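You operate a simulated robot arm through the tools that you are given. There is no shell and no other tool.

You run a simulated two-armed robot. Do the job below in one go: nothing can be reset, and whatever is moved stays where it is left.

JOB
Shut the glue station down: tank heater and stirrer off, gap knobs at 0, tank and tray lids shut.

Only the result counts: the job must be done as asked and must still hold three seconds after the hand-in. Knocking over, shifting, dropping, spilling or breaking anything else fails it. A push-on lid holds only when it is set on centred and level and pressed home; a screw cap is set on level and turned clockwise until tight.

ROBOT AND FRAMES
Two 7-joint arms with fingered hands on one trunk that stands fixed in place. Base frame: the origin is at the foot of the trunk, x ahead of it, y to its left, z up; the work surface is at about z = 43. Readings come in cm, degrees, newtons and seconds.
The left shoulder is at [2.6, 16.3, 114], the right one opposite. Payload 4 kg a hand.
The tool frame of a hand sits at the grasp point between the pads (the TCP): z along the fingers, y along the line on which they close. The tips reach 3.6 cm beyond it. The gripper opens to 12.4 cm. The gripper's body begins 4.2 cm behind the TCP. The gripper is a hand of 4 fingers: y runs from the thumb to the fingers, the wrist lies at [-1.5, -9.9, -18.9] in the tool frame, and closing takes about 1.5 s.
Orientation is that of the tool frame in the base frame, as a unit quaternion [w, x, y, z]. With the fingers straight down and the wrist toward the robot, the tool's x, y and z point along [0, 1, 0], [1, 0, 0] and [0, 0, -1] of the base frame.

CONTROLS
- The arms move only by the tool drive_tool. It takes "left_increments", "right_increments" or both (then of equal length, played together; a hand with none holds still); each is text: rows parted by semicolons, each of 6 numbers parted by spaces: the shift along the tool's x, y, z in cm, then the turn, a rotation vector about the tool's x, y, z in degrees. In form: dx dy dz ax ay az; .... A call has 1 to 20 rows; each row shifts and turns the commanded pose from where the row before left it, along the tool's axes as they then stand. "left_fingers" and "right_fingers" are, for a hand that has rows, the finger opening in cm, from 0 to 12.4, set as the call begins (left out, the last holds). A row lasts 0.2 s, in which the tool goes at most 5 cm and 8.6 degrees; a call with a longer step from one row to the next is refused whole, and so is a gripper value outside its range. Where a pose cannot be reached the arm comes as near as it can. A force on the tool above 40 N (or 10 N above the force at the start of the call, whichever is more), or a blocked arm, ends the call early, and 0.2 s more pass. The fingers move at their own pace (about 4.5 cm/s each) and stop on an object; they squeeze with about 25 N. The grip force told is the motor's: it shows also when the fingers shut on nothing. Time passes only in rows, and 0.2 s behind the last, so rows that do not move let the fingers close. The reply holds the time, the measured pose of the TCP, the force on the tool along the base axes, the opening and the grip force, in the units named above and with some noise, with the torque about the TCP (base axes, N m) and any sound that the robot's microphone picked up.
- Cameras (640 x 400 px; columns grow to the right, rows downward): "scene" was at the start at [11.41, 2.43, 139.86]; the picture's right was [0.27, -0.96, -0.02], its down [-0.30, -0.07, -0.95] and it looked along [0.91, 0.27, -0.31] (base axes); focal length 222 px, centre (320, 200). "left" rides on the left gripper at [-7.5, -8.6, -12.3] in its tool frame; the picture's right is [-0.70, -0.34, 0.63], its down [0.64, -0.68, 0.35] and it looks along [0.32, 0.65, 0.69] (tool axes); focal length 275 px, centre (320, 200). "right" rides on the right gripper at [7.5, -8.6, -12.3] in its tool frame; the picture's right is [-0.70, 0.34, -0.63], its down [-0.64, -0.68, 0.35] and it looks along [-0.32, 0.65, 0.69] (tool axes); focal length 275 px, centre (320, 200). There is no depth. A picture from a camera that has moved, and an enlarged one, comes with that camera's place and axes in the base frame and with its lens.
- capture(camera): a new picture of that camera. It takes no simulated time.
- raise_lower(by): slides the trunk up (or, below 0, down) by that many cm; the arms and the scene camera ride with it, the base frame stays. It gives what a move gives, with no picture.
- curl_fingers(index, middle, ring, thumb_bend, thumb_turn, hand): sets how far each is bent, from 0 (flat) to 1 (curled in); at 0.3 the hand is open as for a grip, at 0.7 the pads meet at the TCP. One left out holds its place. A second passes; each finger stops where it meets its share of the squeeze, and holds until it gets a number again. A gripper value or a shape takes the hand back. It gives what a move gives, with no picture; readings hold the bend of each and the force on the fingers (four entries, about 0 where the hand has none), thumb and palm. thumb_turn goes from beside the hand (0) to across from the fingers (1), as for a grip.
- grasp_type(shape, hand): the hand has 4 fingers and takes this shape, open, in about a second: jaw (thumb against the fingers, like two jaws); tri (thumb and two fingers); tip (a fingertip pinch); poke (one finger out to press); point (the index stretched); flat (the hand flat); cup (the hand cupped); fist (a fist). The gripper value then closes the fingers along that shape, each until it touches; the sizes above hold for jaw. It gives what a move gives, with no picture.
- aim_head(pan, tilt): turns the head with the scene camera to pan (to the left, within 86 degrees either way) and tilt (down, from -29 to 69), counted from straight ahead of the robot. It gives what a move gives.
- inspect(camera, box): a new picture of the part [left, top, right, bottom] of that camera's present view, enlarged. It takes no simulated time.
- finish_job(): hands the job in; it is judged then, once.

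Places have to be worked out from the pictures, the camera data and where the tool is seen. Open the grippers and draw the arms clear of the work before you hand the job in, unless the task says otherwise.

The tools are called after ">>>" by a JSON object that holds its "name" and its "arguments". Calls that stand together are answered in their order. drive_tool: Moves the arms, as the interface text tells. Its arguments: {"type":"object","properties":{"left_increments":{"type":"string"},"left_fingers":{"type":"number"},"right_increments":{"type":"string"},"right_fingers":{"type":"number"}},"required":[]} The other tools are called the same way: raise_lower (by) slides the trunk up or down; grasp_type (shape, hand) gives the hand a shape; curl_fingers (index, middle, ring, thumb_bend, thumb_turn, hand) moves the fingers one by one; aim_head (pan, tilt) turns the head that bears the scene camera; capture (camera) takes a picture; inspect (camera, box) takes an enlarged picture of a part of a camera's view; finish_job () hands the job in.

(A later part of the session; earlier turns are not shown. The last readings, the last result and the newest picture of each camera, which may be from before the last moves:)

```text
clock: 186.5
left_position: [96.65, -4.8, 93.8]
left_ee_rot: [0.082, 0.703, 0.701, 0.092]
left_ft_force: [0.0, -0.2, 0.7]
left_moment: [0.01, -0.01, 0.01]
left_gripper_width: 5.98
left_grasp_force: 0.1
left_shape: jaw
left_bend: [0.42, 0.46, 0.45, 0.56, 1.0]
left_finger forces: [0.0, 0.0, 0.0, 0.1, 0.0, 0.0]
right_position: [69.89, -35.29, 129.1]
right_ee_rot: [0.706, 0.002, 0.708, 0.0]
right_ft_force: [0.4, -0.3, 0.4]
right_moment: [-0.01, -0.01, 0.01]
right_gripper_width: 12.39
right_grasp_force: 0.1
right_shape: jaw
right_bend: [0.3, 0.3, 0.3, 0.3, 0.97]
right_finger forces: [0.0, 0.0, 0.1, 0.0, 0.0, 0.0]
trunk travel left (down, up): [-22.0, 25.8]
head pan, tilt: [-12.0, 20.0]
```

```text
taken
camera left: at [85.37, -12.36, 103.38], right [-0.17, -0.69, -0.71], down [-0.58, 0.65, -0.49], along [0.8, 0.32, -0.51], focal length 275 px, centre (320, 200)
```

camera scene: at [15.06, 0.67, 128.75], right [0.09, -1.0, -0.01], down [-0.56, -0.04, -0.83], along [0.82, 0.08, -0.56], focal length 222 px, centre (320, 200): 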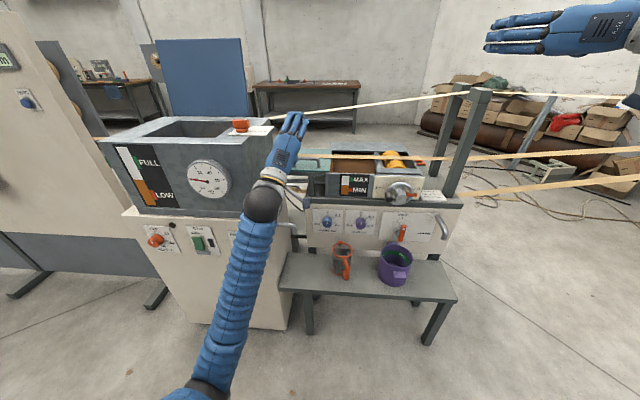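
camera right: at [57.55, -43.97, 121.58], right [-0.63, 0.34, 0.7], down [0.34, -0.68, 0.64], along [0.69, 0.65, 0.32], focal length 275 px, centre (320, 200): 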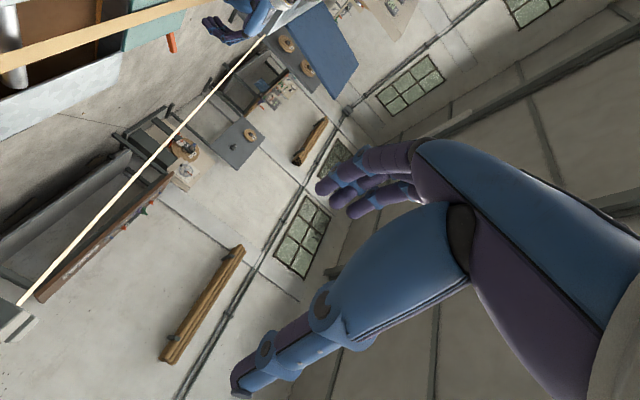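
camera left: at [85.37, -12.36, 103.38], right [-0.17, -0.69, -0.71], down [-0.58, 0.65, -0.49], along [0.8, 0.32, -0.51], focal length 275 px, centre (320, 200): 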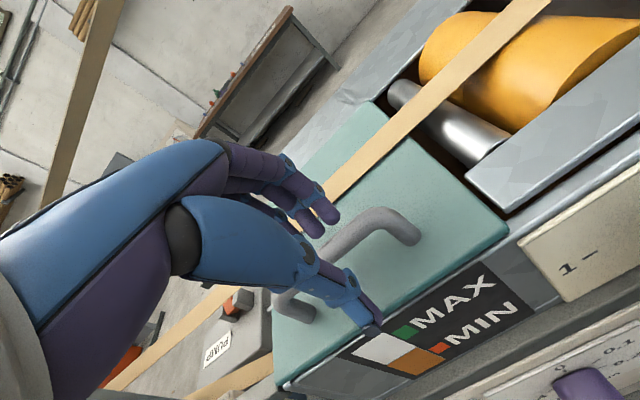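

Released; the lid stays shut. I lift the hand up and back.

>>> {"name": "drive_tool", "arguments": {"left_increments": "0 0 -1.5 0 0 0;0 0 -2.5 0 0 0;0 -1 -3 0 0 0;0 -2 -3 0 0 0;0 -3 -3 0 0 0;0 -3 -3 0 0 0;0 -3 -2 0 0 0;0 0 0 0 0 0", "left_fingers": 6}}

>>> {"name": "capture", "arguments": {"camera": "scene"}}

>>> {"name": "inspect", "arguments": {"camera": "scene", "box": [200, 120, 400, 245]}}

>>> {"name": "capture", "arguments": {"camera": "left"}}

```text
clock: 188.3
left_position: [80.55, -4.75, 108.14]
left_ee_rot: [0.082, 0.701, 0.702, 0.092]
left_ft_force: [0.2, -0.2, -0.4]
left_moment: [-0.01, -0.02, 0.01]
left_gripper_width: 5.99
left_grasp_force: 0.1
left_shape: jaw
left_bend: [0.42, 0.46, 0.45, 0.56, 1.0]
left_finger forces: [0.1, 0.0, 0.0, 0.0, 0.0, 0.0]
right_position: [69.91, -35.37, 129.14]
right_ee_rot: [0.706, 0.002, 0.708, 0.0]
right_ft_force: [-0.3, 0.5, 1.0]
right_moment: [0.01, 0.02, -0.01]
right_gripper_width: 12.38
right_grasp_force: 0.0
right_shape: jaw
right_bend: [0.3, 0.3, 0.3, 0.3, 0.97]
right_finger forces: [0.0, 0.1, 0.0, 0.0, 0.0, 0.0]
trunk travel left (down, up): [-22.0, 25.8]
head pan, tilt: [-12.0, 20.0]
```

```text
taken
camera scene: at [15.17, -2.13, 129.54], right [-0.21, -0.98, 0.03], down [-0.48, 0.07, -0.87], along [0.85, -0.2, -0.48], focal length 222 px, centre (320, 200)
```

scene: 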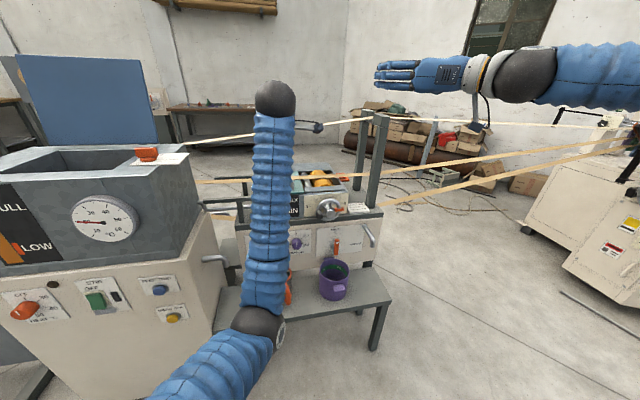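

```text
3.20 times, centred on (300, 182) of scene
camera zoom: at [15.17, -2.13, 129.54], right [-0.21, -0.98, 0.03], down [-0.48, 0.07, -0.87], along [0.85, -0.2, -0.48], focal length 712 px, centre (384, 256)
```

zoom: 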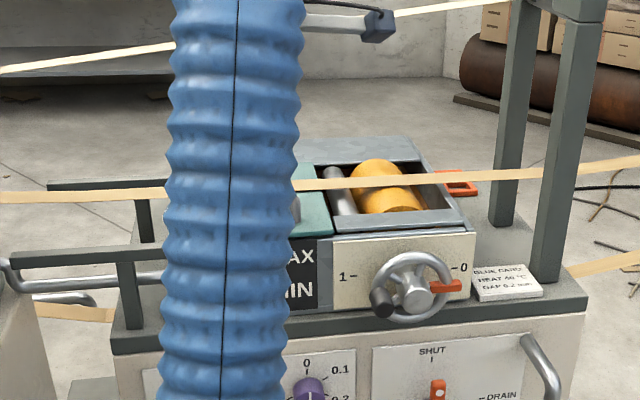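

```text
taken
camera left: at [69.37, -12.42, 117.74], right [-0.17, -0.69, -0.71], down [-0.58, 0.65, -0.49], along [0.8, 0.32, -0.51], focal length 275 px, centre (320, 200)
```

left: 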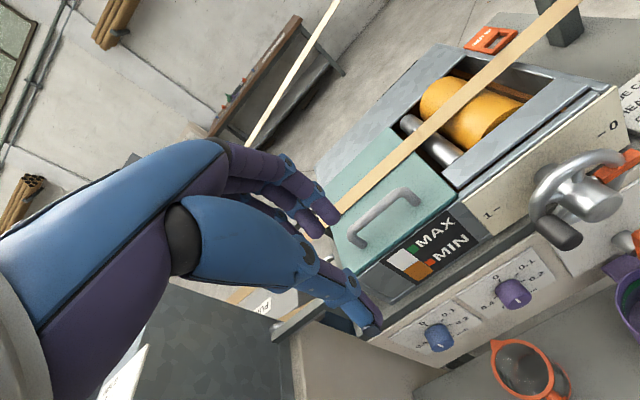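

The tray lid is closed up to the roller. Now the tank lid, hinged at x≈99.5, z≈108 and leaning back about 12°. I raise the trunk for reach and view, then look at the lid and its HELD/FREE knob.

>>> {"name": "raise_lower", "arguments": {"by": 24}}

>>> {"name": "aim_head", "arguments": {"pan": 25, "tilt": 25}}

>>> {"name": "capture", "arguments": {"camera": "scene"}}

```text
clock: 190.8
left_position: [80.69, -4.72, 132.52]
left_ee_rot: [0.083, 0.701, 0.702, 0.094]
left_ft_force: [-0.2, 0.2, 0.3]
left_moment: [0.01, 0.0, -0.02]
left_gripper_width: 5.98
left_grasp_force: 0.0
left_shape: jaw
left_bend: [0.42, 0.46, 0.45, 0.56, 1.0]
left_finger forces: [0.0, 0.0, 0.0, 0.0, 0.0, 0.0]
right_position: [69.93, -35.32, 153.13]
right_ee_rot: [0.706, 0.003, 0.708, 0.0]
right_ft_force: [-0.6, -0.3, 0.0]
right_moment: [0.01, 0.0, -0.01]
right_gripper_width: 12.39
right_grasp_force: 0.0
right_shape: jaw
right_bend: [0.3, 0.3, 0.3, 0.3, 0.97]
right_finger forces: [0.1, 0.1, 0.0, 0.1, 0.0, 0.0]
trunk travel left (down, up): [-46.0, 1.8]
head pan, tilt: [-12.0, 20.0]
```

```text
clock: 191.8
left_position: [80.56, -4.55, 132.34]
left_ee_rot: [0.082, 0.701, 0.702, 0.093]
left_ft_force: [0.2, 0.7, 0.3]
left_moment: [0.0, 0.01, 0.01]
left_gripper_width: 5.98
left_grasp_force: 0.1
left_shape: jaw
left_bend: [0.42, 0.46, 0.45, 0.56, 1.0]
left_finger forces: [0.0, 0.0, 0.0, 0.0, 0.0, 0.0]
right_position: [69.91, -35.36, 153.02]
right_ee_rot: [0.707, 0.002, 0.707, -0.001]
right_ft_force: [0.2, -0.1, 0.0]
right_moment: [-0.01, -0.02, 0.01]
right_gripper_width: 12.41
right_grasp_force: 0.1
right_shape: jaw
right_bend: [0.3, 0.3, 0.3, 0.3, 0.97]
right_finger forces: [0.1, 0.0, 0.1, 0.1, 0.1, 0.0]
trunk travel left (down, up): [-46.0, 1.8]
head pan, tilt: [25.0, 25.0]
```

```text
taken
camera scene: at [7.25, 3.68, 155.07], right [0.42, -0.91, 0.0], down [-0.38, -0.18, -0.91], along [0.82, 0.38, -0.42], focal length 222 px, centre (320, 200)
```

scene: 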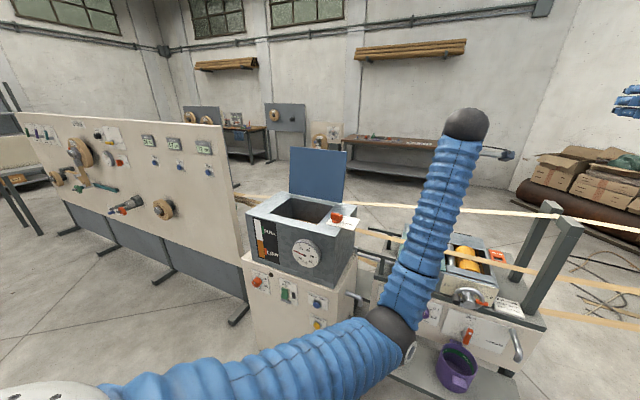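

I zoom on the tank, its lid and the knob from this higher view.

>>> {"name": "inspect", "arguments": {"camera": "scene", "box": [240, 140, 368, 220]}}

>>> {"name": "inspect", "arguments": {"camera": "scene", "box": [316, 200, 364, 230]}}

>>> {"name": "inspect", "arguments": {"camera": "scene", "box": [380, 220, 540, 320]}}

```text
5.00 times, centred on (304, 180) of scene
camera zoom: at [7.25, 3.68, 155.07], right [0.42, -0.91, 0.0], down [-0.38, -0.18, -0.91], along [0.82, 0.38, -0.42], focal length 1112 px, centre (400, 300)
```

zoom: 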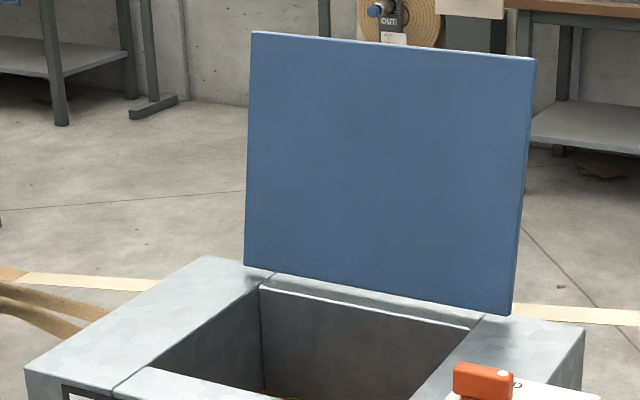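

```text
13.33 times, centred on (340, 215) of scene
camera zoom: at [7.25, 3.68, 155.07], right [0.42, -0.91, 0.0], down [-0.38, -0.18, -0.91], along [0.82, 0.38, -0.42], focal length 2965 px, centre (53, 0)
```

zoom: 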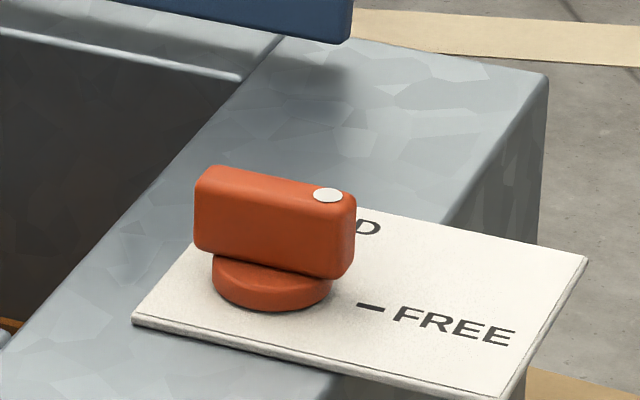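

```text
4.00 times, centred on (460, 270) of scene
camera zoom: at [7.25, 3.68, 155.07], right [0.42, -0.91, 0.0], down [-0.38, -0.18, -0.91], along [0.82, 0.38, -0.42], focal length 890 px, centre (-240, -80)
```

zoom: 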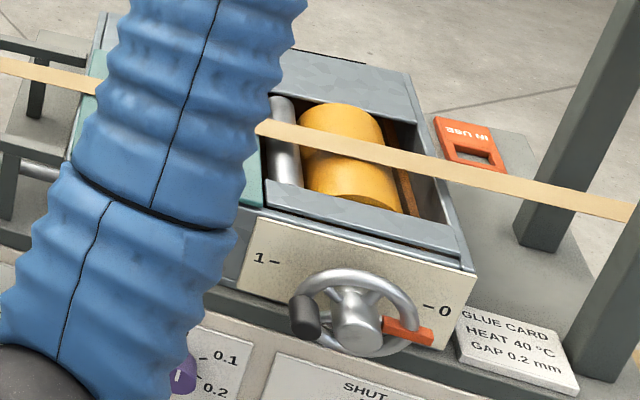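

The knob clearly points to FREE. The lid's top edge is near (104.8, y 35–65, z 132). I bring the left hand over to about (100, 42, 140), above and in front of the top edge.

>>> {"name": "drive_tool", "arguments": {"left_increments": "0 0 -2 0 0 0;0 0 -2 -4 0 0;3.88 1.73 0 -4 0 0;3.88 1.73 0 0 0 0;3.88 1.73 0 0 0 0;3.88 1.73 0 0 0 0;3.88 1.73 0 0 0 0;3.88 1.73 0 0 0 0;3.88 1.73 0 0 0 0;3.88 1.73 0 0 0 0;3.88 1.73 0 0 0 0;3.88 1.73 0 0 0 0;3.88 1.73 0 0 0 0;3.88 1.73 0 0 0 0;0 0 0 0 0 0", "left_fingers": 8}}

>>> {"name": "capture", "arguments": {"camera": "left"}}

>>> {"name": "capture", "arguments": {"camera": "scene"}}

```text
clock: 195.0
left_position: [98.91, 41.3, 144.42]
left_ee_rot: [0.131, 0.695, 0.693, 0.14]
left_ft_force: [0.7, -0.5, 0.7]
left_moment: [0.03, 0.0, -0.01]
left_gripper_width: 7.95
left_grasp_force: 0.0
left_shape: jaw
left_bend: [0.36, 0.4, 0.38, 0.52, 0.99]
left_finger forces: [0.0, 0.0, 0.1, 0.0, 0.1, 0.0]
right_position: [69.84, -35.38, 152.91]
right_ee_rot: [0.707, 0.002, 0.707, 0.0]
right_ft_force: [0.5, 0.0, 0.2]
right_moment: [-0.03, 0.02, 0.02]
right_gripper_width: 12.4
right_grasp_force: 0.1
right_shape: jaw
right_bend: [0.3, 0.3, 0.3, 0.3, 0.97]
right_finger forces: [0.0, 0.1, 0.1, 0.1, 0.0, 0.0]
trunk travel left (down, up): [-46.0, 1.8]
head pan, tilt: [25.0, 25.0]
```

```text
taken
camera left: at [86.37, 33.73, 152.32], right [-0.07, -0.69, -0.72], down [-0.5, 0.65, -0.57], along [0.86, 0.32, -0.39], focal length 275 px, centre (320, 200)
```

left: 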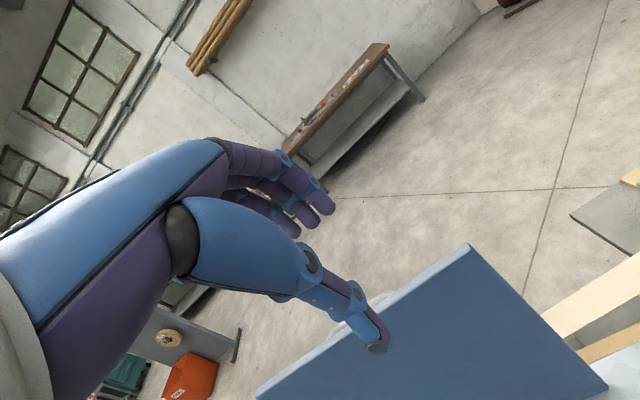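

```text
taken
camera scene: at [7.25, 3.61, 155.07], right [0.42, -0.91, 0.0], down [-0.38, -0.18, -0.91], along [0.82, 0.38, -0.42], focal length 222 px, centre (320, 200)
```

scene: 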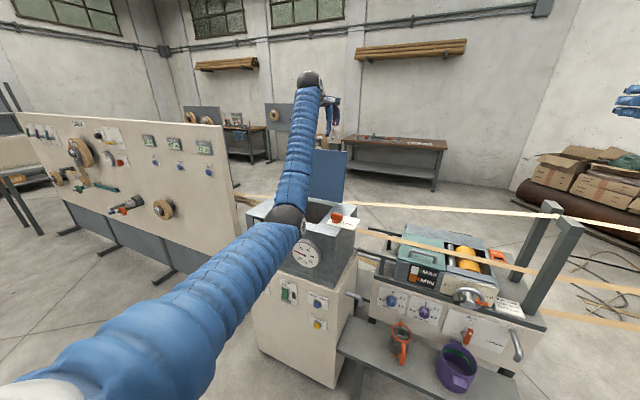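

The lid's top edge shows at about (103.8, z 132). I move forward to x≈102.2 and come down so that the fingers are behind the lid and the thumb in front.

>>> {"name": "drive_tool", "arguments": {"left_increments": "0.85 1.53 0.62 0 0 0;0.85 1.53 0.62 0 0 0;0 -0.955 2.35 0 0 0;0 -0.955 2.35 0 0 0;0 0 0 0 0 0", "left_fingers": 8}}

>>> {"name": "capture", "arguments": {"camera": "left"}}

>>> {"name": "inspect", "arguments": {"camera": "scene", "box": [260, 60, 420, 160]}}

```text
clock: 196.2
left_position: [102.25, 43.08, 139.56]
left_ee_rot: [0.131, 0.695, 0.693, 0.14]
left_ft_force: [-0.2, -0.8, -0.2]
left_moment: [-0.02, -0.01, 0.0]
left_gripper_width: 7.96
left_grasp_force: 0.1
left_shape: jaw
left_bend: [0.36, 0.4, 0.38, 0.52, 0.99]
left_finger forces: [0.0, 0.0, 0.0, 0.0, 0.1, 0.0]
right_position: [69.87, -35.29, 152.99]
right_ee_rot: [0.707, 0.002, 0.707, -0.001]
right_ft_force: [-0.7, -0.1, 0.4]
right_moment: [0.02, 0.0, -0.03]
right_gripper_width: 12.41
right_grasp_force: 0.1
right_shape: jaw
right_bend: [0.3, 0.3, 0.3, 0.3, 0.97]
right_finger forces: [0.0, 0.1, 0.0, 0.0, 0.0, 0.0]
trunk travel left (down, up): [-46.0, 1.8]
head pan, tilt: [25.0, 25.0]
```

```text
taken
camera left: at [89.69, 35.57, 147.47], right [-0.07, -0.69, -0.72], down [-0.5, 0.65, -0.57], along [0.86, 0.32, -0.39], focal length 275 px, centre (320, 200)
```

left: 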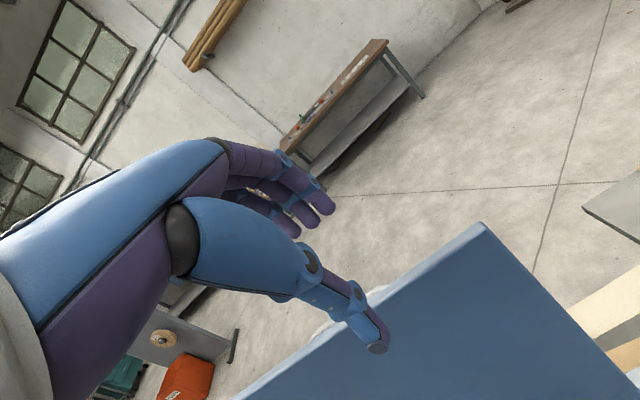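

```text
4.00 times, centred on (340, 110) of scene
camera zoom: at [7.2, 3.66, 155.08], right [0.42, -0.91, 0.0], down [-0.38, -0.18, -0.91], along [0.82, 0.38, -0.42], focal length 890 px, centre (240, 560)
```

zoom: 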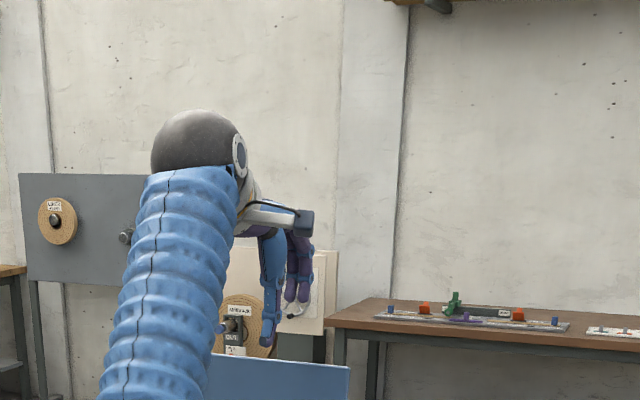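

Lined up: the lid edge (x≈103.6) lies between thumb and fingers. I descend another 8 cm.

>>> {"name": "drive_tool", "arguments": {"left_increments": "0 -0.75 1.85 0 0 0;0 -0.75 1.85 0 0 0;0 -0.75 1.85 0 0 0;0 -0.75 1.85 0 0 0;0 0 0 0 0 0"}}

>>> {"name": "capture", "arguments": {"camera": "left"}}

>>> {"name": "inspect", "arguments": {"camera": "scene", "box": [260, 80, 420, 180]}}

```text
clock: 197.4
left_position: [102.09, 43.33, 131.39]
left_ee_rot: [0.129, 0.694, 0.694, 0.14]
left_ft_force: [1.0, -0.8, 0.5]
left_moment: [-0.01, -0.02, 0.02]
left_gripper_width: 7.98
left_grasp_force: 0.2
left_shape: jaw
left_bend: [0.36, 0.4, 0.38, 0.52, 0.99]
left_finger forces: [0.0, 0.0, 0.0, 0.1, 0.0, 0.0]
right_position: [69.88, -35.41, 153.13]
right_ee_rot: [0.707, 0.002, 0.708, -0.001]
right_ft_force: [0.0, -0.3, 0.5]
right_moment: [0.02, 0.0, 0.01]
right_gripper_width: 12.39
right_grasp_force: 0.0
right_shape: jaw
right_bend: [0.3, 0.3, 0.3, 0.3, 0.97]
right_finger forces: [0.1, 0.0, 0.0, 0.0, 0.0, 0.0]
trunk travel left (down, up): [-46.0, 1.8]
head pan, tilt: [25.0, 25.0]
```

```text
taken
camera left: at [89.67, 35.77, 139.38], right [-0.07, -0.69, -0.72], down [-0.5, 0.65, -0.57], along [0.86, 0.32, -0.39], focal length 275 px, centre (320, 200)
```

left: 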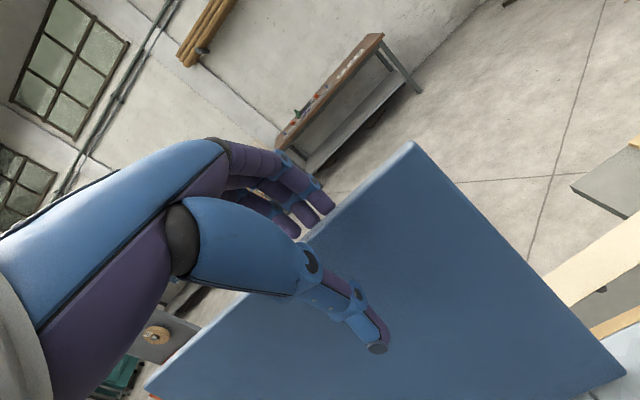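

```text
4.00 times, centred on (340, 130) of scene
camera zoom: at [7.22, 3.68, 155.08], right [0.42, -0.91, 0.0], down [-0.38, -0.18, -0.91], along [0.82, 0.38, -0.42], focal length 890 px, centre (240, 480)
```

zoom: 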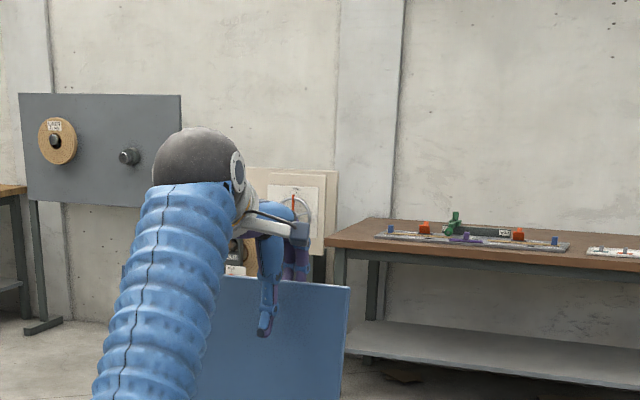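

The fingertips are just past the top edge. I go down 1.5 cm more and narrow the opening to 5 cm so the lid is caged.

>>> {"name": "drive_tool", "arguments": {"left_increments": "0 -0.55 1.4 0 0 0;0 0 0 0 0 0;0 0 0 0 0 0;0 0 0 0 0 0", "left_fingers": 5}}

>>> {"name": "capture", "arguments": {"camera": "left"}}

```text
clock: 198.4
left_position: [102.11, 43.31, 130.24]
left_ee_rot: [0.132, 0.694, 0.693, 0.143]
left_ft_force: [6.2, -0.3, 24.5]
left_moment: [0.5, -1.27, -0.07]
left_gripper_width: 5.4
left_grasp_force: 0.0
left_shape: jaw
left_bend: [0.46, 0.45, 0.42, 0.59, 1.0]
left_finger forces: [0.0, 7.7, 16.8, 0.0, 0.0, 0.0]
right_position: [69.72, -35.31, 153.15]
right_ee_rot: [0.708, 0.001, 0.707, -0.001]
right_ft_force: [0.4, -0.8, 0.1]
right_moment: [0.01, -0.02, 0.0]
right_gripper_width: 12.39
right_grasp_force: 0.0
right_shape: jaw
right_bend: [0.3, 0.3, 0.3, 0.3, 0.97]
right_finger forces: [0.1, 0.0, 0.1, 0.1, 0.1, 0.1]
trunk travel left (down, up): [-46.0, 1.8]
head pan, tilt: [25.0, 25.0]
```

```text
taken
camera left: at [89.5, 35.7, 138.16], right [-0.07, -0.69, -0.72], down [-0.5, 0.65, -0.57], along [0.86, 0.32, -0.39], focal length 275 px, centre (320, 200)
```

left: 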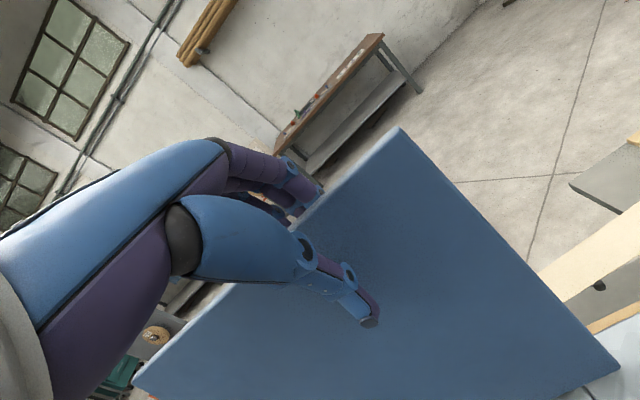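

The fingers press on the top edge (25 N). I lift slightly and shift 1 cm farther back over the edge.

>>> {"name": "drive_tool", "arguments": {"left_increments": "0 0.4 -1.0 0 0 0;0 0 0 0 0 0;0 0 0 0 0 0", "left_fingers": 8}}

>>> {"name": "drive_tool", "arguments": {"left_increments": "0 1.1 0.5 0 0 0;0 -0.4 1.0 0 0 0;0 -0.4 1.0 0 0 0;0 0 0 0 0 0", "left_fingers": 8}}

>>> {"name": "capture", "arguments": {"camera": "left"}}

```text
clock: 199.2
left_position: [102.22, 43.5, 130.94]
left_ee_rot: [0.13, 0.695, 0.693, 0.14]
left_ft_force: [-0.8, 0.5, 0.7]
left_moment: [0.01, -0.01, -0.02]
left_gripper_width: 7.96
left_grasp_force: 0.0
left_shape: jaw
left_bend: [0.36, 0.4, 0.38, 0.52, 0.99]
left_finger forces: [0.0, 0.0, 0.0, 0.0, 0.0, 0.0]
right_position: [69.82, -35.32, 153.08]
right_ee_rot: [0.706, 0.001, 0.708, -0.001]
right_ft_force: [-0.6, 0.1, -0.2]
right_moment: [0.0, -0.02, -0.02]
right_gripper_width: 12.38
right_grasp_force: 0.1
right_shape: jaw
right_bend: [0.3, 0.3, 0.3, 0.3, 0.97]
right_finger forces: [0.0, 0.0, 0.0, 0.0, 0.0, 0.0]
trunk travel left (down, up): [-46.0, 1.8]
head pan, tilt: [25.0, 25.0]
```

```text
clock: 200.2
left_position: [103.52, 43.4, 128.97]
left_ee_rot: [0.131, 0.695, 0.693, 0.14]
left_ft_force: [0.5, 0.5, 0.0]
left_moment: [0.01, -0.01, 0.01]
left_gripper_width: 7.95
left_grasp_force: 0.0
left_shape: jaw
left_bend: [0.36, 0.4, 0.38, 0.52, 0.99]
left_finger forces: [0.0, 0.0, 0.1, 0.0, 0.1, 0.0]
right_position: [69.88, -35.34, 153.0]
right_ee_rot: [0.706, 0.002, 0.708, -0.001]
right_ft_force: [-0.2, -0.3, -0.6]
right_moment: [-0.04, 0.0, -0.01]
right_gripper_width: 12.4
right_grasp_force: 0.0
right_shape: jaw
right_bend: [0.3, 0.3, 0.3, 0.3, 0.97]
right_finger forces: [0.0, 0.1, 0.0, 0.1, 0.0, 0.0]
trunk travel left (down, up): [-46.0, 1.8]
head pan, tilt: [25.0, 25.0]
```

```text
taken
camera left: at [90.94, 35.79, 136.76], right [-0.07, -0.69, -0.72], down [-0.5, 0.65, -0.57], along [0.86, 0.32, -0.39], focal length 275 px, centre (320, 200)
```

left: 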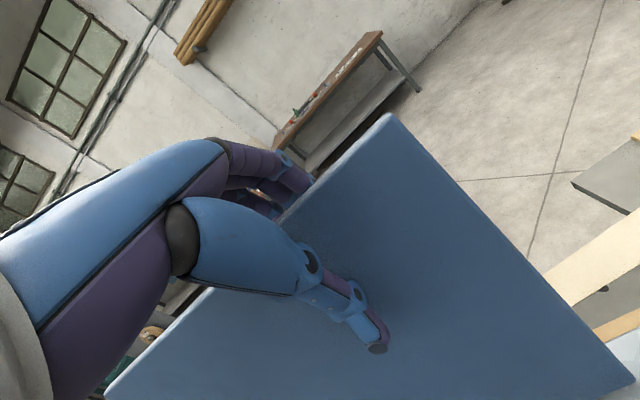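

Now the fingertips are behind the lid with no contact force. I narrow the opening and pull the lid forward toward vertical, gently.

>>> {"name": "drive_tool", "arguments": {"left_increments": "0 -0.5 -0.2 0 0 0;0 -0.8 -0.35 0 0 0;0 -0.8 -0.35 0 0 0;0 -0.8 -0.35 0 0 0;0 0 0 0 0 0", "left_fingers": 4}}

>>> {"name": "capture", "arguments": {"camera": "left"}}

>>> {"name": "inspect", "arguments": {"camera": "scene", "box": [240, 100, 400, 200]}}

```text
clock: 201.4
left_position: [100.23, 43.44, 128.88]
left_ee_rot: [0.131, 0.695, 0.693, 0.14]
left_ft_force: [0.6, -0.9, -1.5]
left_moment: [0.02, -0.07, -0.09]
left_gripper_width: 2.67
left_grasp_force: 9.4
left_shape: jaw
left_bend: [0.7, 0.56, 0.39, 0.6, 1.0]
left_finger forces: [5.5, 1.8, 1.3, 0.1, 8.7, 0.0]
right_position: [69.85, -35.27, 153.04]
right_ee_rot: [0.706, 0.001, 0.708, -0.001]
right_ft_force: [-0.1, -0.8, 0.2]
right_moment: [0.02, -0.04, 0.02]
right_gripper_width: 12.38
right_grasp_force: 0.0
right_shape: jaw
right_bend: [0.3, 0.3, 0.3, 0.3, 0.97]
right_finger forces: [0.1, 0.0, 0.0, 0.0, 0.0, 0.1]
trunk travel left (down, up): [-46.0, 1.8]
head pan, tilt: [25.0, 25.0]
```

```text
taken
camera left: at [87.75, 35.8, 136.83], right [-0.07, -0.69, -0.72], down [-0.5, 0.65, -0.57], along [0.86, 0.32, -0.39], focal length 275 px, centre (320, 200)
```

left: 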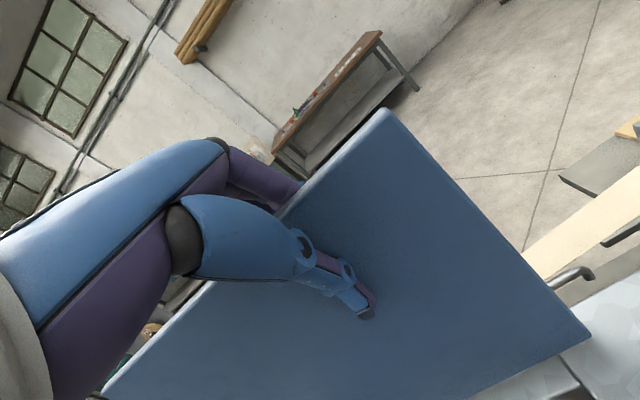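

```text
4.00 times, centred on (320, 150) of scene
camera zoom: at [7.27, 3.7, 155.07], right [0.42, -0.91, 0.0], down [-0.38, -0.18, -0.91], along [0.82, 0.38, -0.42], focal length 890 px, centre (320, 400)
```

zoom: 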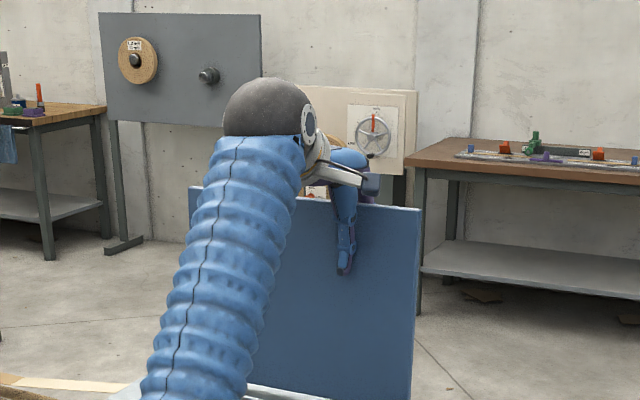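

The lid follows easily and is near vertical. I keep a loose cage and carry it past vertical to about 20° forward.

>>> {"name": "drive_tool", "arguments": {"left_increments": "0 -1.1 -0.4 0 0 0;0 -1.1 -0.4 0 0 0;0 -1.1 -0.35 0 0 0;0 -1.1 -0.3 0 0 0;0 -1.1 -0.25 0 0 0;0 0 0 0 0 0", "left_fingers": 4.5}}

>>> {"name": "capture", "arguments": {"camera": "left"}}

>>> {"name": "inspect", "arguments": {"camera": "scene", "box": [240, 120, 400, 220]}}

```text
clock: 202.8
left_position: [94.38, 43.42, 128.38]
left_ee_rot: [0.132, 0.695, 0.693, 0.14]
left_ft_force: [1.3, -0.3, -2.0]
left_moment: [0.09, -0.27, -0.19]
left_gripper_width: 2.2
left_grasp_force: 25.4
left_shape: jaw
left_bend: [0.7, 0.67, 0.5, 0.59, 1.0]
left_finger forces: [16.1, 7.3, 3.9, 0.0, 28.2, 0.0]
right_position: [69.8, -35.33, 152.96]
right_ee_rot: [0.707, 0.002, 0.708, -0.001]
right_ft_force: [-0.2, -0.3, 0.7]
right_moment: [0.05, 0.03, -0.01]
right_gripper_width: 12.39
right_grasp_force: 0.0
right_shape: jaw
right_bend: [0.3, 0.3, 0.3, 0.3, 0.97]
right_finger forces: [0.0, 0.0, 0.0, 0.0, 0.0, 0.0]
trunk travel left (down, up): [-46.0, 1.8]
head pan, tilt: [25.0, 25.0]
```

```text
taken
camera left: at [81.93, 35.82, 136.35], right [-0.07, -0.69, -0.72], down [-0.5, 0.65, -0.57], along [0.86, 0.32, -0.39], focal length 275 px, centre (320, 200)
```

left: 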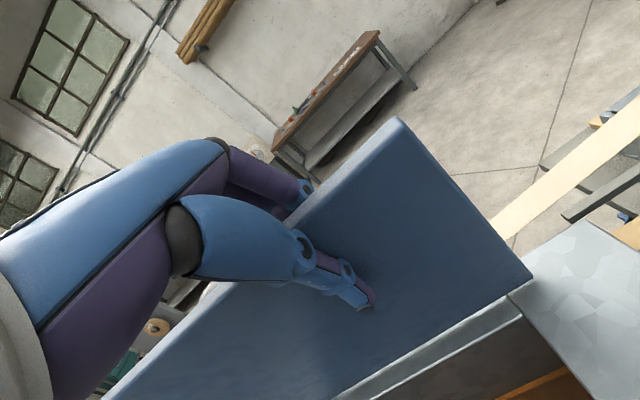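

```text
4.00 times, centred on (320, 170) of scene
camera zoom: at [7.29, 3.71, 155.07], right [0.42, -0.91, 0.0], down [-0.38, -0.18, -0.91], along [0.82, 0.38, -0.42], focal length 890 px, centre (320, 320)
```

zoom: 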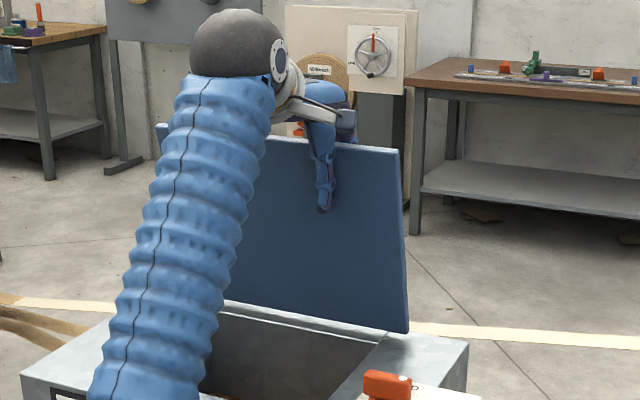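

The lid is held between thumb and fingers and is about 14° forward of vertical. I now swing the hand rigidly around the hinge line (99.5, 108.3), 30° first.

>>> {"name": "drive_tool", "arguments": {"left_increments": "0 -1.079 -0.09 -3 0 0;0 -1.079 -0.09 -3 0 0;0 -1.079 -0.09 -3 0 0;0 -1.079 -0.09 -3 0 0;0 -1.079 -0.09 -3 0 0;0 -1.079 -0.09 -3 0 0;0 -1.079 -0.09 -3 0 0;0 -1.079 -0.09 -3 0 0;0 -1.079 -0.09 -3 0 0;0 -1.079 -0.09 -3 0 0;0 0 0 0 0 0"}}

>>> {"name": "capture", "arguments": {"camera": "left"}}

>>> {"name": "inspect", "arguments": {"camera": "scene", "box": [240, 120, 400, 220]}}

```text
clock: 205.2
left_position: [85.16, 43.39, 123.16]
left_ee_rot: [0.307, 0.637, 0.632, 0.315]
left_ft_force: [-14.2, -1.6, 13.2]
left_moment: [0.11, -0.11, -0.21]
left_gripper_width: 2.14
left_grasp_force: 24.7
left_shape: jaw
left_bend: [0.7, 0.67, 0.5, 0.59, 1.0]
left_finger forces: [17.2, 7.5, 4.7, 0.0, 31.4, 0.0]
right_position: [69.6, -35.35, 153.11]
right_ee_rot: [0.707, 0.002, 0.707, 0.0]
right_ft_force: [0.4, 0.3, 0.2]
right_moment: [-0.01, 0.0, 0.01]
right_gripper_width: 12.39
right_grasp_force: 0.1
right_shape: jaw
right_bend: [0.3, 0.3, 0.3, 0.3, 0.97]
right_finger forces: [0.0, 0.0, 0.0, 0.0, 0.1, 0.0]
trunk travel left (down, up): [-46.0, 1.8]
head pan, tilt: [25.0, 25.0]
```

```text
taken
camera left: at [70.21, 35.9, 123.77], right [0.3, -0.69, -0.66], down [-0.14, 0.65, -0.74], along [0.94, 0.31, 0.09], focal length 275 px, centre (320, 200)
```

left: 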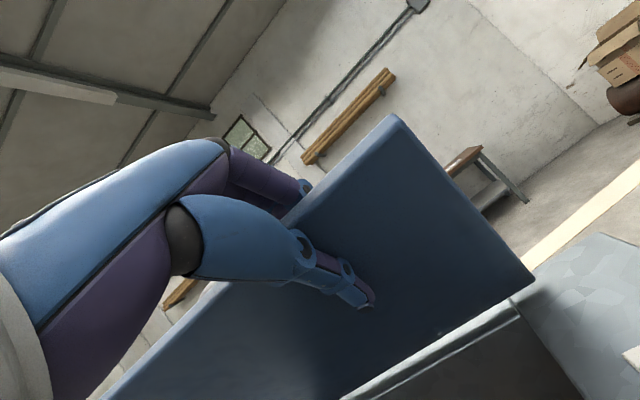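

```text
4.00 times, centred on (320, 170) of scene
camera zoom: at [6.97, 3.61, 155.09], right [0.42, -0.91, 0.0], down [-0.38, -0.18, -0.91], along [0.82, 0.38, -0.42], focal length 890 px, centre (320, 320)
```

zoom: 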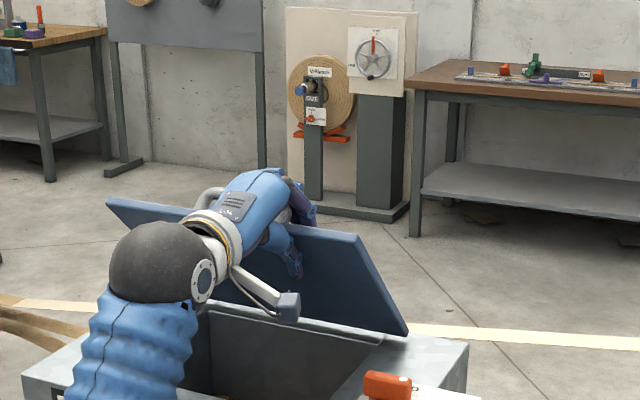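

Working well: the lid is at about 44°. A 19 N radial load shows my hinge radius is slightly small, so I shift outward a bit and swing 15° more, staying clear of the tank's front rim.

>>> {"name": "drive_tool", "arguments": {"left_increments": "0 0.05 -0.3 0 0 0;0 -1.079 -0.13 -3 0 0;0 -1.079 -0.13 -3 0 0;0 -1.079 -0.13 -3 0 0;0 -1.079 -0.13 -3 0 0;0 -1.079 -0.13 -3 0 0;0 0 0 0 0 0"}}

>>> {"name": "capture", "arguments": {"camera": "left"}}

>>> {"name": "inspect", "arguments": {"camera": "scene", "box": [230, 150, 390, 250]}}

```text
clock: 206.8
left_position: [81.62, 43.59, 118.91]
left_ee_rot: [0.388, 0.592, 0.586, 0.395]
left_ft_force: [-9.5, -4.9, 4.6]
left_moment: [0.26, -0.15, -0.18]
left_gripper_width: 2.17
left_grasp_force: 24.4
left_shape: jaw
left_bend: [0.7, 0.67, 0.5, 0.59, 1.0]
left_finger forces: [16.8, 8.7, 4.1, 0.1, 30.6, 0.0]
right_position: [69.62, -35.44, 153.08]
right_ee_rot: [0.707, 0.002, 0.707, 0.0]
right_ft_force: [0.2, 1.0, 0.2]
right_moment: [-0.01, 0.0, -0.01]
right_gripper_width: 12.38
right_grasp_force: 0.0
right_shape: jaw
right_bend: [0.3, 0.3, 0.3, 0.3, 0.97]
right_finger forces: [0.0, 0.0, 0.0, 0.0, 0.0, 0.1]
trunk travel left (down, up): [-46.0, 1.8]
head pan, tilt: [25.0, 25.0]
```

```text
taken
camera left: at [66.93, 35.99, 115.6], right [0.45, -0.69, -0.57], down [0.05, 0.65, -0.75], along [0.89, 0.31, 0.34], focal length 275 px, centre (320, 200)
```

left: 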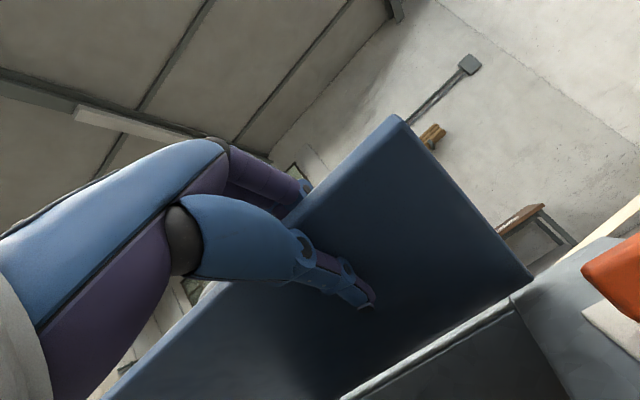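

```text
4.00 times, centred on (310, 200) of scene
camera zoom: at [7.08, 3.63, 155.08], right [0.42, -0.91, 0.0], down [-0.38, -0.18, -0.91], along [0.82, 0.38, -0.42], focal length 890 px, centre (360, 200)
```

zoom: 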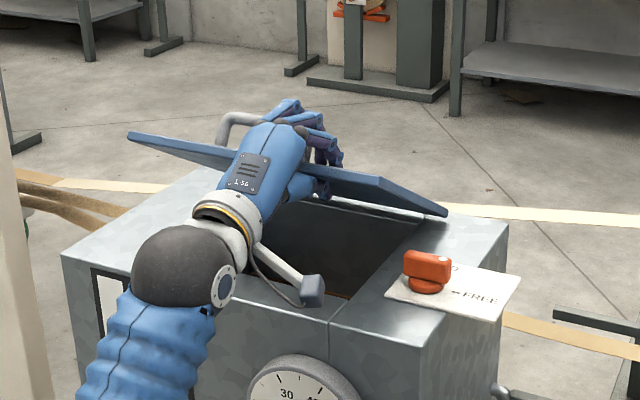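

The lid is at about 60°. I now open the fingers so it rests on the thumb beneath, and see how it settles.

>>> {"name": "drive_tool", "arguments": {"left_increments": "0 0 0 0 0 0;0 0 0 0 0 0;0 0 0 0 0 0;0 0 0 0 0 0;0 0 0 0 0 0", "left_fingers": 6}}

>>> {"name": "capture", "arguments": {"camera": "left"}}

>>> {"name": "inspect", "arguments": {"camera": "scene", "box": [230, 150, 390, 250]}}

```text
clock: 208.0
left_position: [81.69, 43.46, 118.86]
left_ee_rot: [0.388, 0.592, 0.586, 0.395]
left_ft_force: [0.3, 1.3, -2.2]
left_moment: [0.0, -0.05, -0.02]
left_gripper_width: 6.06
left_grasp_force: 0.0
left_shape: jaw
left_bend: [0.42, 0.46, 0.45, 0.56, 1.0]
left_finger forces: [0.1, 0.1, 0.0, 0.0, 2.1, 0.0]
right_position: [69.87, -35.33, 153.06]
right_ee_rot: [0.706, 0.001, 0.708, -0.002]
right_ft_force: [0.1, 0.8, -0.2]
right_moment: [0.02, 0.0, 0.01]
right_gripper_width: 12.4
right_grasp_force: 0.0
right_shape: jaw
right_bend: [0.3, 0.3, 0.3, 0.3, 0.97]
right_finger forces: [0.0, 0.0, 0.1, 0.1, 0.0, 0.1]
trunk travel left (down, up): [-46.0, 1.8]
head pan, tilt: [25.0, 25.0]
```

```text
taken
camera left: at [67.08, 36.08, 115.48], right [0.45, -0.69, -0.57], down [0.05, 0.65, -0.75], along [0.89, 0.31, 0.33], focal length 275 px, centre (320, 200)
```

left: 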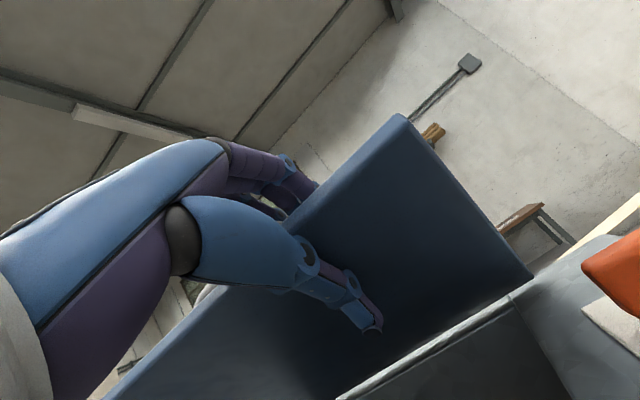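

```text
4.00 times, centred on (310, 200) of scene
camera zoom: at [7.26, 3.74, 155.07], right [0.42, -0.91, 0.0], down [-0.38, -0.18, -0.91], along [0.82, 0.38, -0.42], focal length 890 px, centre (360, 200)
```

zoom: 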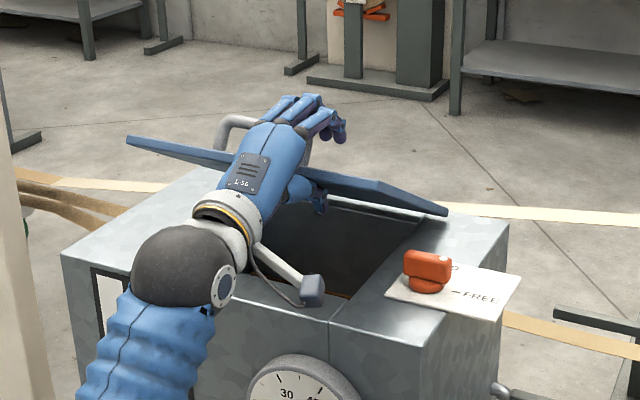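

The lid stays nearly put (only about 2 N on the thumb), so the hinge has friction. I slide the hand outward along the lid toward its edge, keeping the thumb under it for safety.

>>> {"name": "drive_tool", "arguments": {"left_increments": "0 0 -1.2 1.5 0 0;0 0 -1.2 1.5 0 0;0 0 -1.2 1.5 0 0;0 0 -0.8 1.5 0 0;0 0 0 0 0 0;0 0 0 0 0 0"}}

>>> {"name": "capture", "arguments": {"camera": "left"}}

>>> {"name": "inspect", "arguments": {"camera": "scene", "box": [230, 150, 390, 250]}}

```text
clock: 209.4
left_position: [77.83, 43.56, 120.81]
left_ee_rot: [0.355, 0.612, 0.607, 0.363]
left_ft_force: [-2.6, -1.8, -0.7]
left_moment: [0.02, -0.13, -0.06]
left_gripper_width: 4.51
left_grasp_force: 8.4
left_shape: jaw
left_bend: [0.7, 0.51, 0.44, 0.53, 0.99]
left_finger forces: [2.5, 2.7, 0.1, 0.0, 6.4, 0.0]
right_position: [69.75, -35.28, 153.02]
right_ee_rot: [0.707, 0.001, 0.708, -0.001]
right_ft_force: [0.4, 0.4, -0.6]
right_moment: [0.02, -0.01, 0.01]
right_gripper_width: 12.38
right_grasp_force: 0.0
right_shape: jaw
right_bend: [0.3, 0.3, 0.3, 0.3, 0.97]
right_finger forces: [0.0, 0.0, 0.1, 0.0, 0.0, 0.0]
trunk travel left (down, up): [-46.0, 1.8]
head pan, tilt: [25.0, 25.0]
```

```text
taken
camera left: at [62.92, 36.12, 119.01], right [0.39, -0.69, -0.61], down [-0.03, 0.65, -0.76], along [0.92, 0.31, 0.24], focal length 275 px, centre (320, 200)
```

left: 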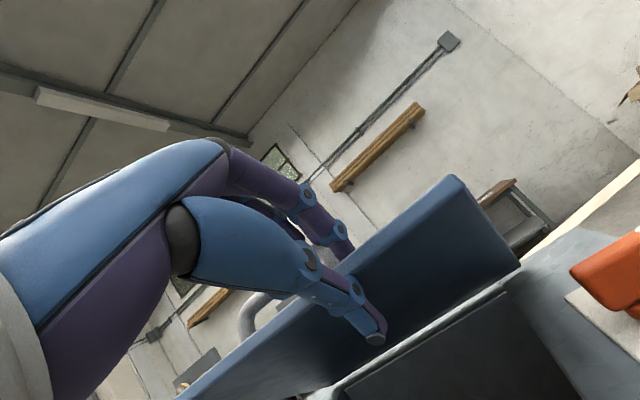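

```text
4.00 times, centred on (310, 200) of scene
camera zoom: at [7.23, 3.73, 155.07], right [0.42, -0.91, 0.0], down [-0.38, -0.18, -0.91], along [0.82, 0.38, -0.42], focal length 890 px, centre (360, 200)
```

zoom: 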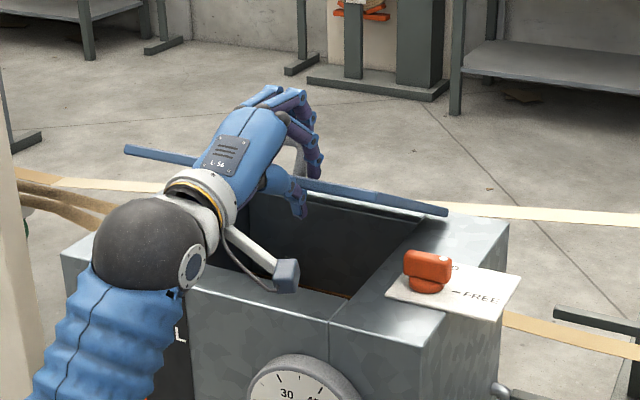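

The lid is at about 64°, lightly held near its edge. I lower it further along its arc, in small steps.

>>> {"name": "drive_tool", "arguments": {"left_increments": "0 -1.0 0.15 0 0 0;0 -1.0 0.15 0 0 0;0 -1.0 0.15 0 0 0;0 -1.0 0.2 0 0 0;0 0 0 0 0 0"}}

>>> {"name": "capture", "arguments": {"camera": "left"}}

>>> {"name": "inspect", "arguments": {"camera": "scene", "box": [230, 150, 390, 250]}}

```text
clock: 210.6
left_position: [76.07, 43.7, 117.42]
left_ee_rot: [0.357, 0.61, 0.606, 0.365]
left_ft_force: [-26.1, -1.5, 14.8]
left_moment: [0.71, -1.39, 0.47]
left_gripper_width: 5.52
left_grasp_force: 25.0
left_shape: jaw
left_bend: [0.7, 0.49, 0.42, 0.54, 1.0]
left_finger forces: [8.5, 8.2, 27.0, 0.0, 17.7, 0.1]
right_position: [69.29, -35.43, 153.27]
right_ee_rot: [0.708, 0.001, 0.706, -0.001]
right_ft_force: [-0.8, 0.3, -0.5]
right_moment: [-0.02, -0.05, 0.01]
right_gripper_width: 12.39
right_grasp_force: 0.1
right_shape: jaw
right_bend: [0.3, 0.3, 0.3, 0.3, 0.97]
right_finger forces: [0.1, 0.0, 0.0, 0.1, 0.0, 0.0]
trunk travel left (down, up): [-46.0, 1.8]
head pan, tilt: [25.0, 25.0]
```

```text
taken
camera left: at [61.16, 36.07, 115.49], right [0.4, -0.69, -0.61], down [-0.02, 0.66, -0.76], along [0.92, 0.31, 0.24], focal length 275 px, centre (320, 200)
```

left: 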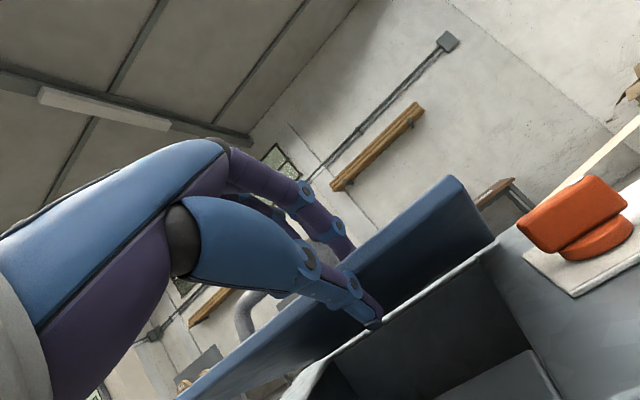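

```text
4.00 times, centred on (310, 200) of scene
camera zoom: at [6.77, 3.61, 155.1], right [0.42, -0.91, 0.0], down [-0.38, -0.18, -0.91], along [0.82, 0.38, -0.42], focal length 890 px, centre (360, 200)
```

zoom: 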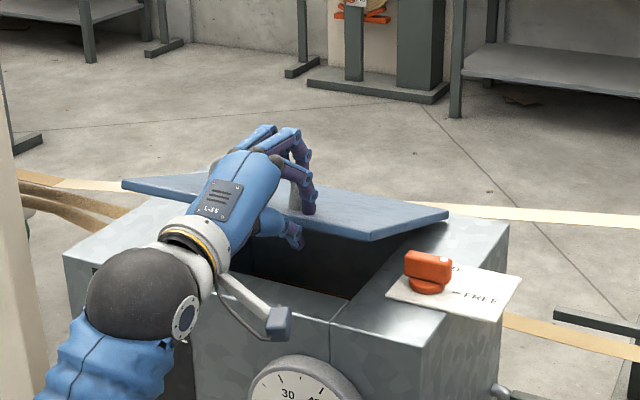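

Now the fingers bear on the lid's own handle (26 N). I open wider and back off slightly along the hand axis so they come free, keeping the thumb under the lid.

>>> {"name": "drive_tool", "arguments": {"left_increments": "0 0 -0.6 0 0 0;0 0 -0.6 0 0 0;0 0 -0.6 0 0 0;0 0 0 0 0 0;0 0 0 0 0 0", "left_fingers": 9}}

>>> {"name": "capture", "arguments": {"camera": "left"}}

>>> {"name": "inspect", "arguments": {"camera": "scene", "box": [230, 150, 390, 250]}}

```text
clock: 211.8
left_position: [74.86, 43.63, 117.96]
left_ee_rot: [0.356, 0.611, 0.607, 0.363]
left_ft_force: [-0.3, -1.2, -0.2]
left_moment: [0.0, 0.01, 0.01]
left_gripper_width: 8.98
left_grasp_force: 0.1
left_shape: jaw
left_bend: [0.34, 0.37, 0.36, 0.38, 0.99]
left_finger forces: [0.2, 0.1, 0.0, 0.0, 0.0, 0.1]
right_position: [69.79, -35.3, 153.19]
right_ee_rot: [0.707, 0.002, 0.708, -0.001]
right_ft_force: [0.2, 0.5, 0.7]
right_moment: [0.0, 0.03, -0.01]
right_gripper_width: 12.39
right_grasp_force: 0.0
right_shape: jaw
right_bend: [0.3, 0.3, 0.3, 0.3, 0.97]
right_finger forces: [0.0, 0.2, 0.0, 0.0, 0.0, 0.0]
trunk travel left (down, up): [-46.0, 1.8]
head pan, tilt: [25.0, 25.0]
```

```text
taken
camera left: at [59.97, 36.1, 116.13], right [0.39, -0.69, -0.61], down [-0.03, 0.65, -0.76], along [0.92, 0.31, 0.24], focal length 275 px, centre (320, 200)
```

left: 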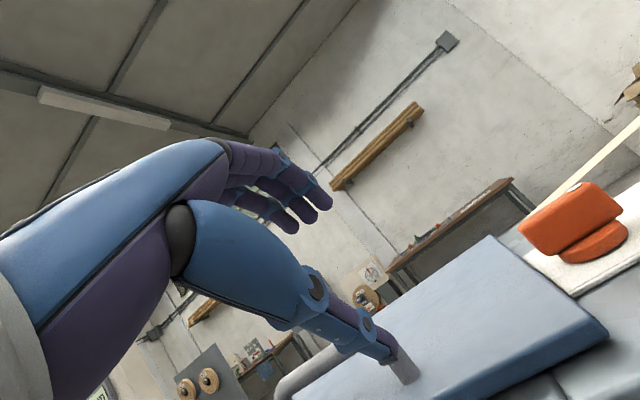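

```text
4.00 times, centred on (310, 200) of scene
camera zoom: at [7.17, 3.72, 155.07], right [0.42, -0.91, 0.0], down [-0.38, -0.18, -0.91], along [0.82, 0.38, -0.42], focal length 890 px, centre (360, 200)
```

zoom: 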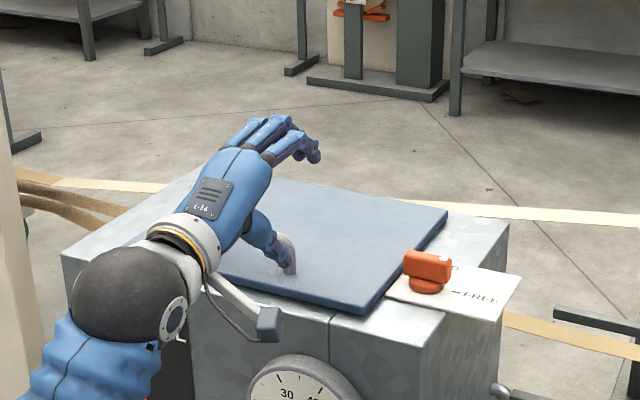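

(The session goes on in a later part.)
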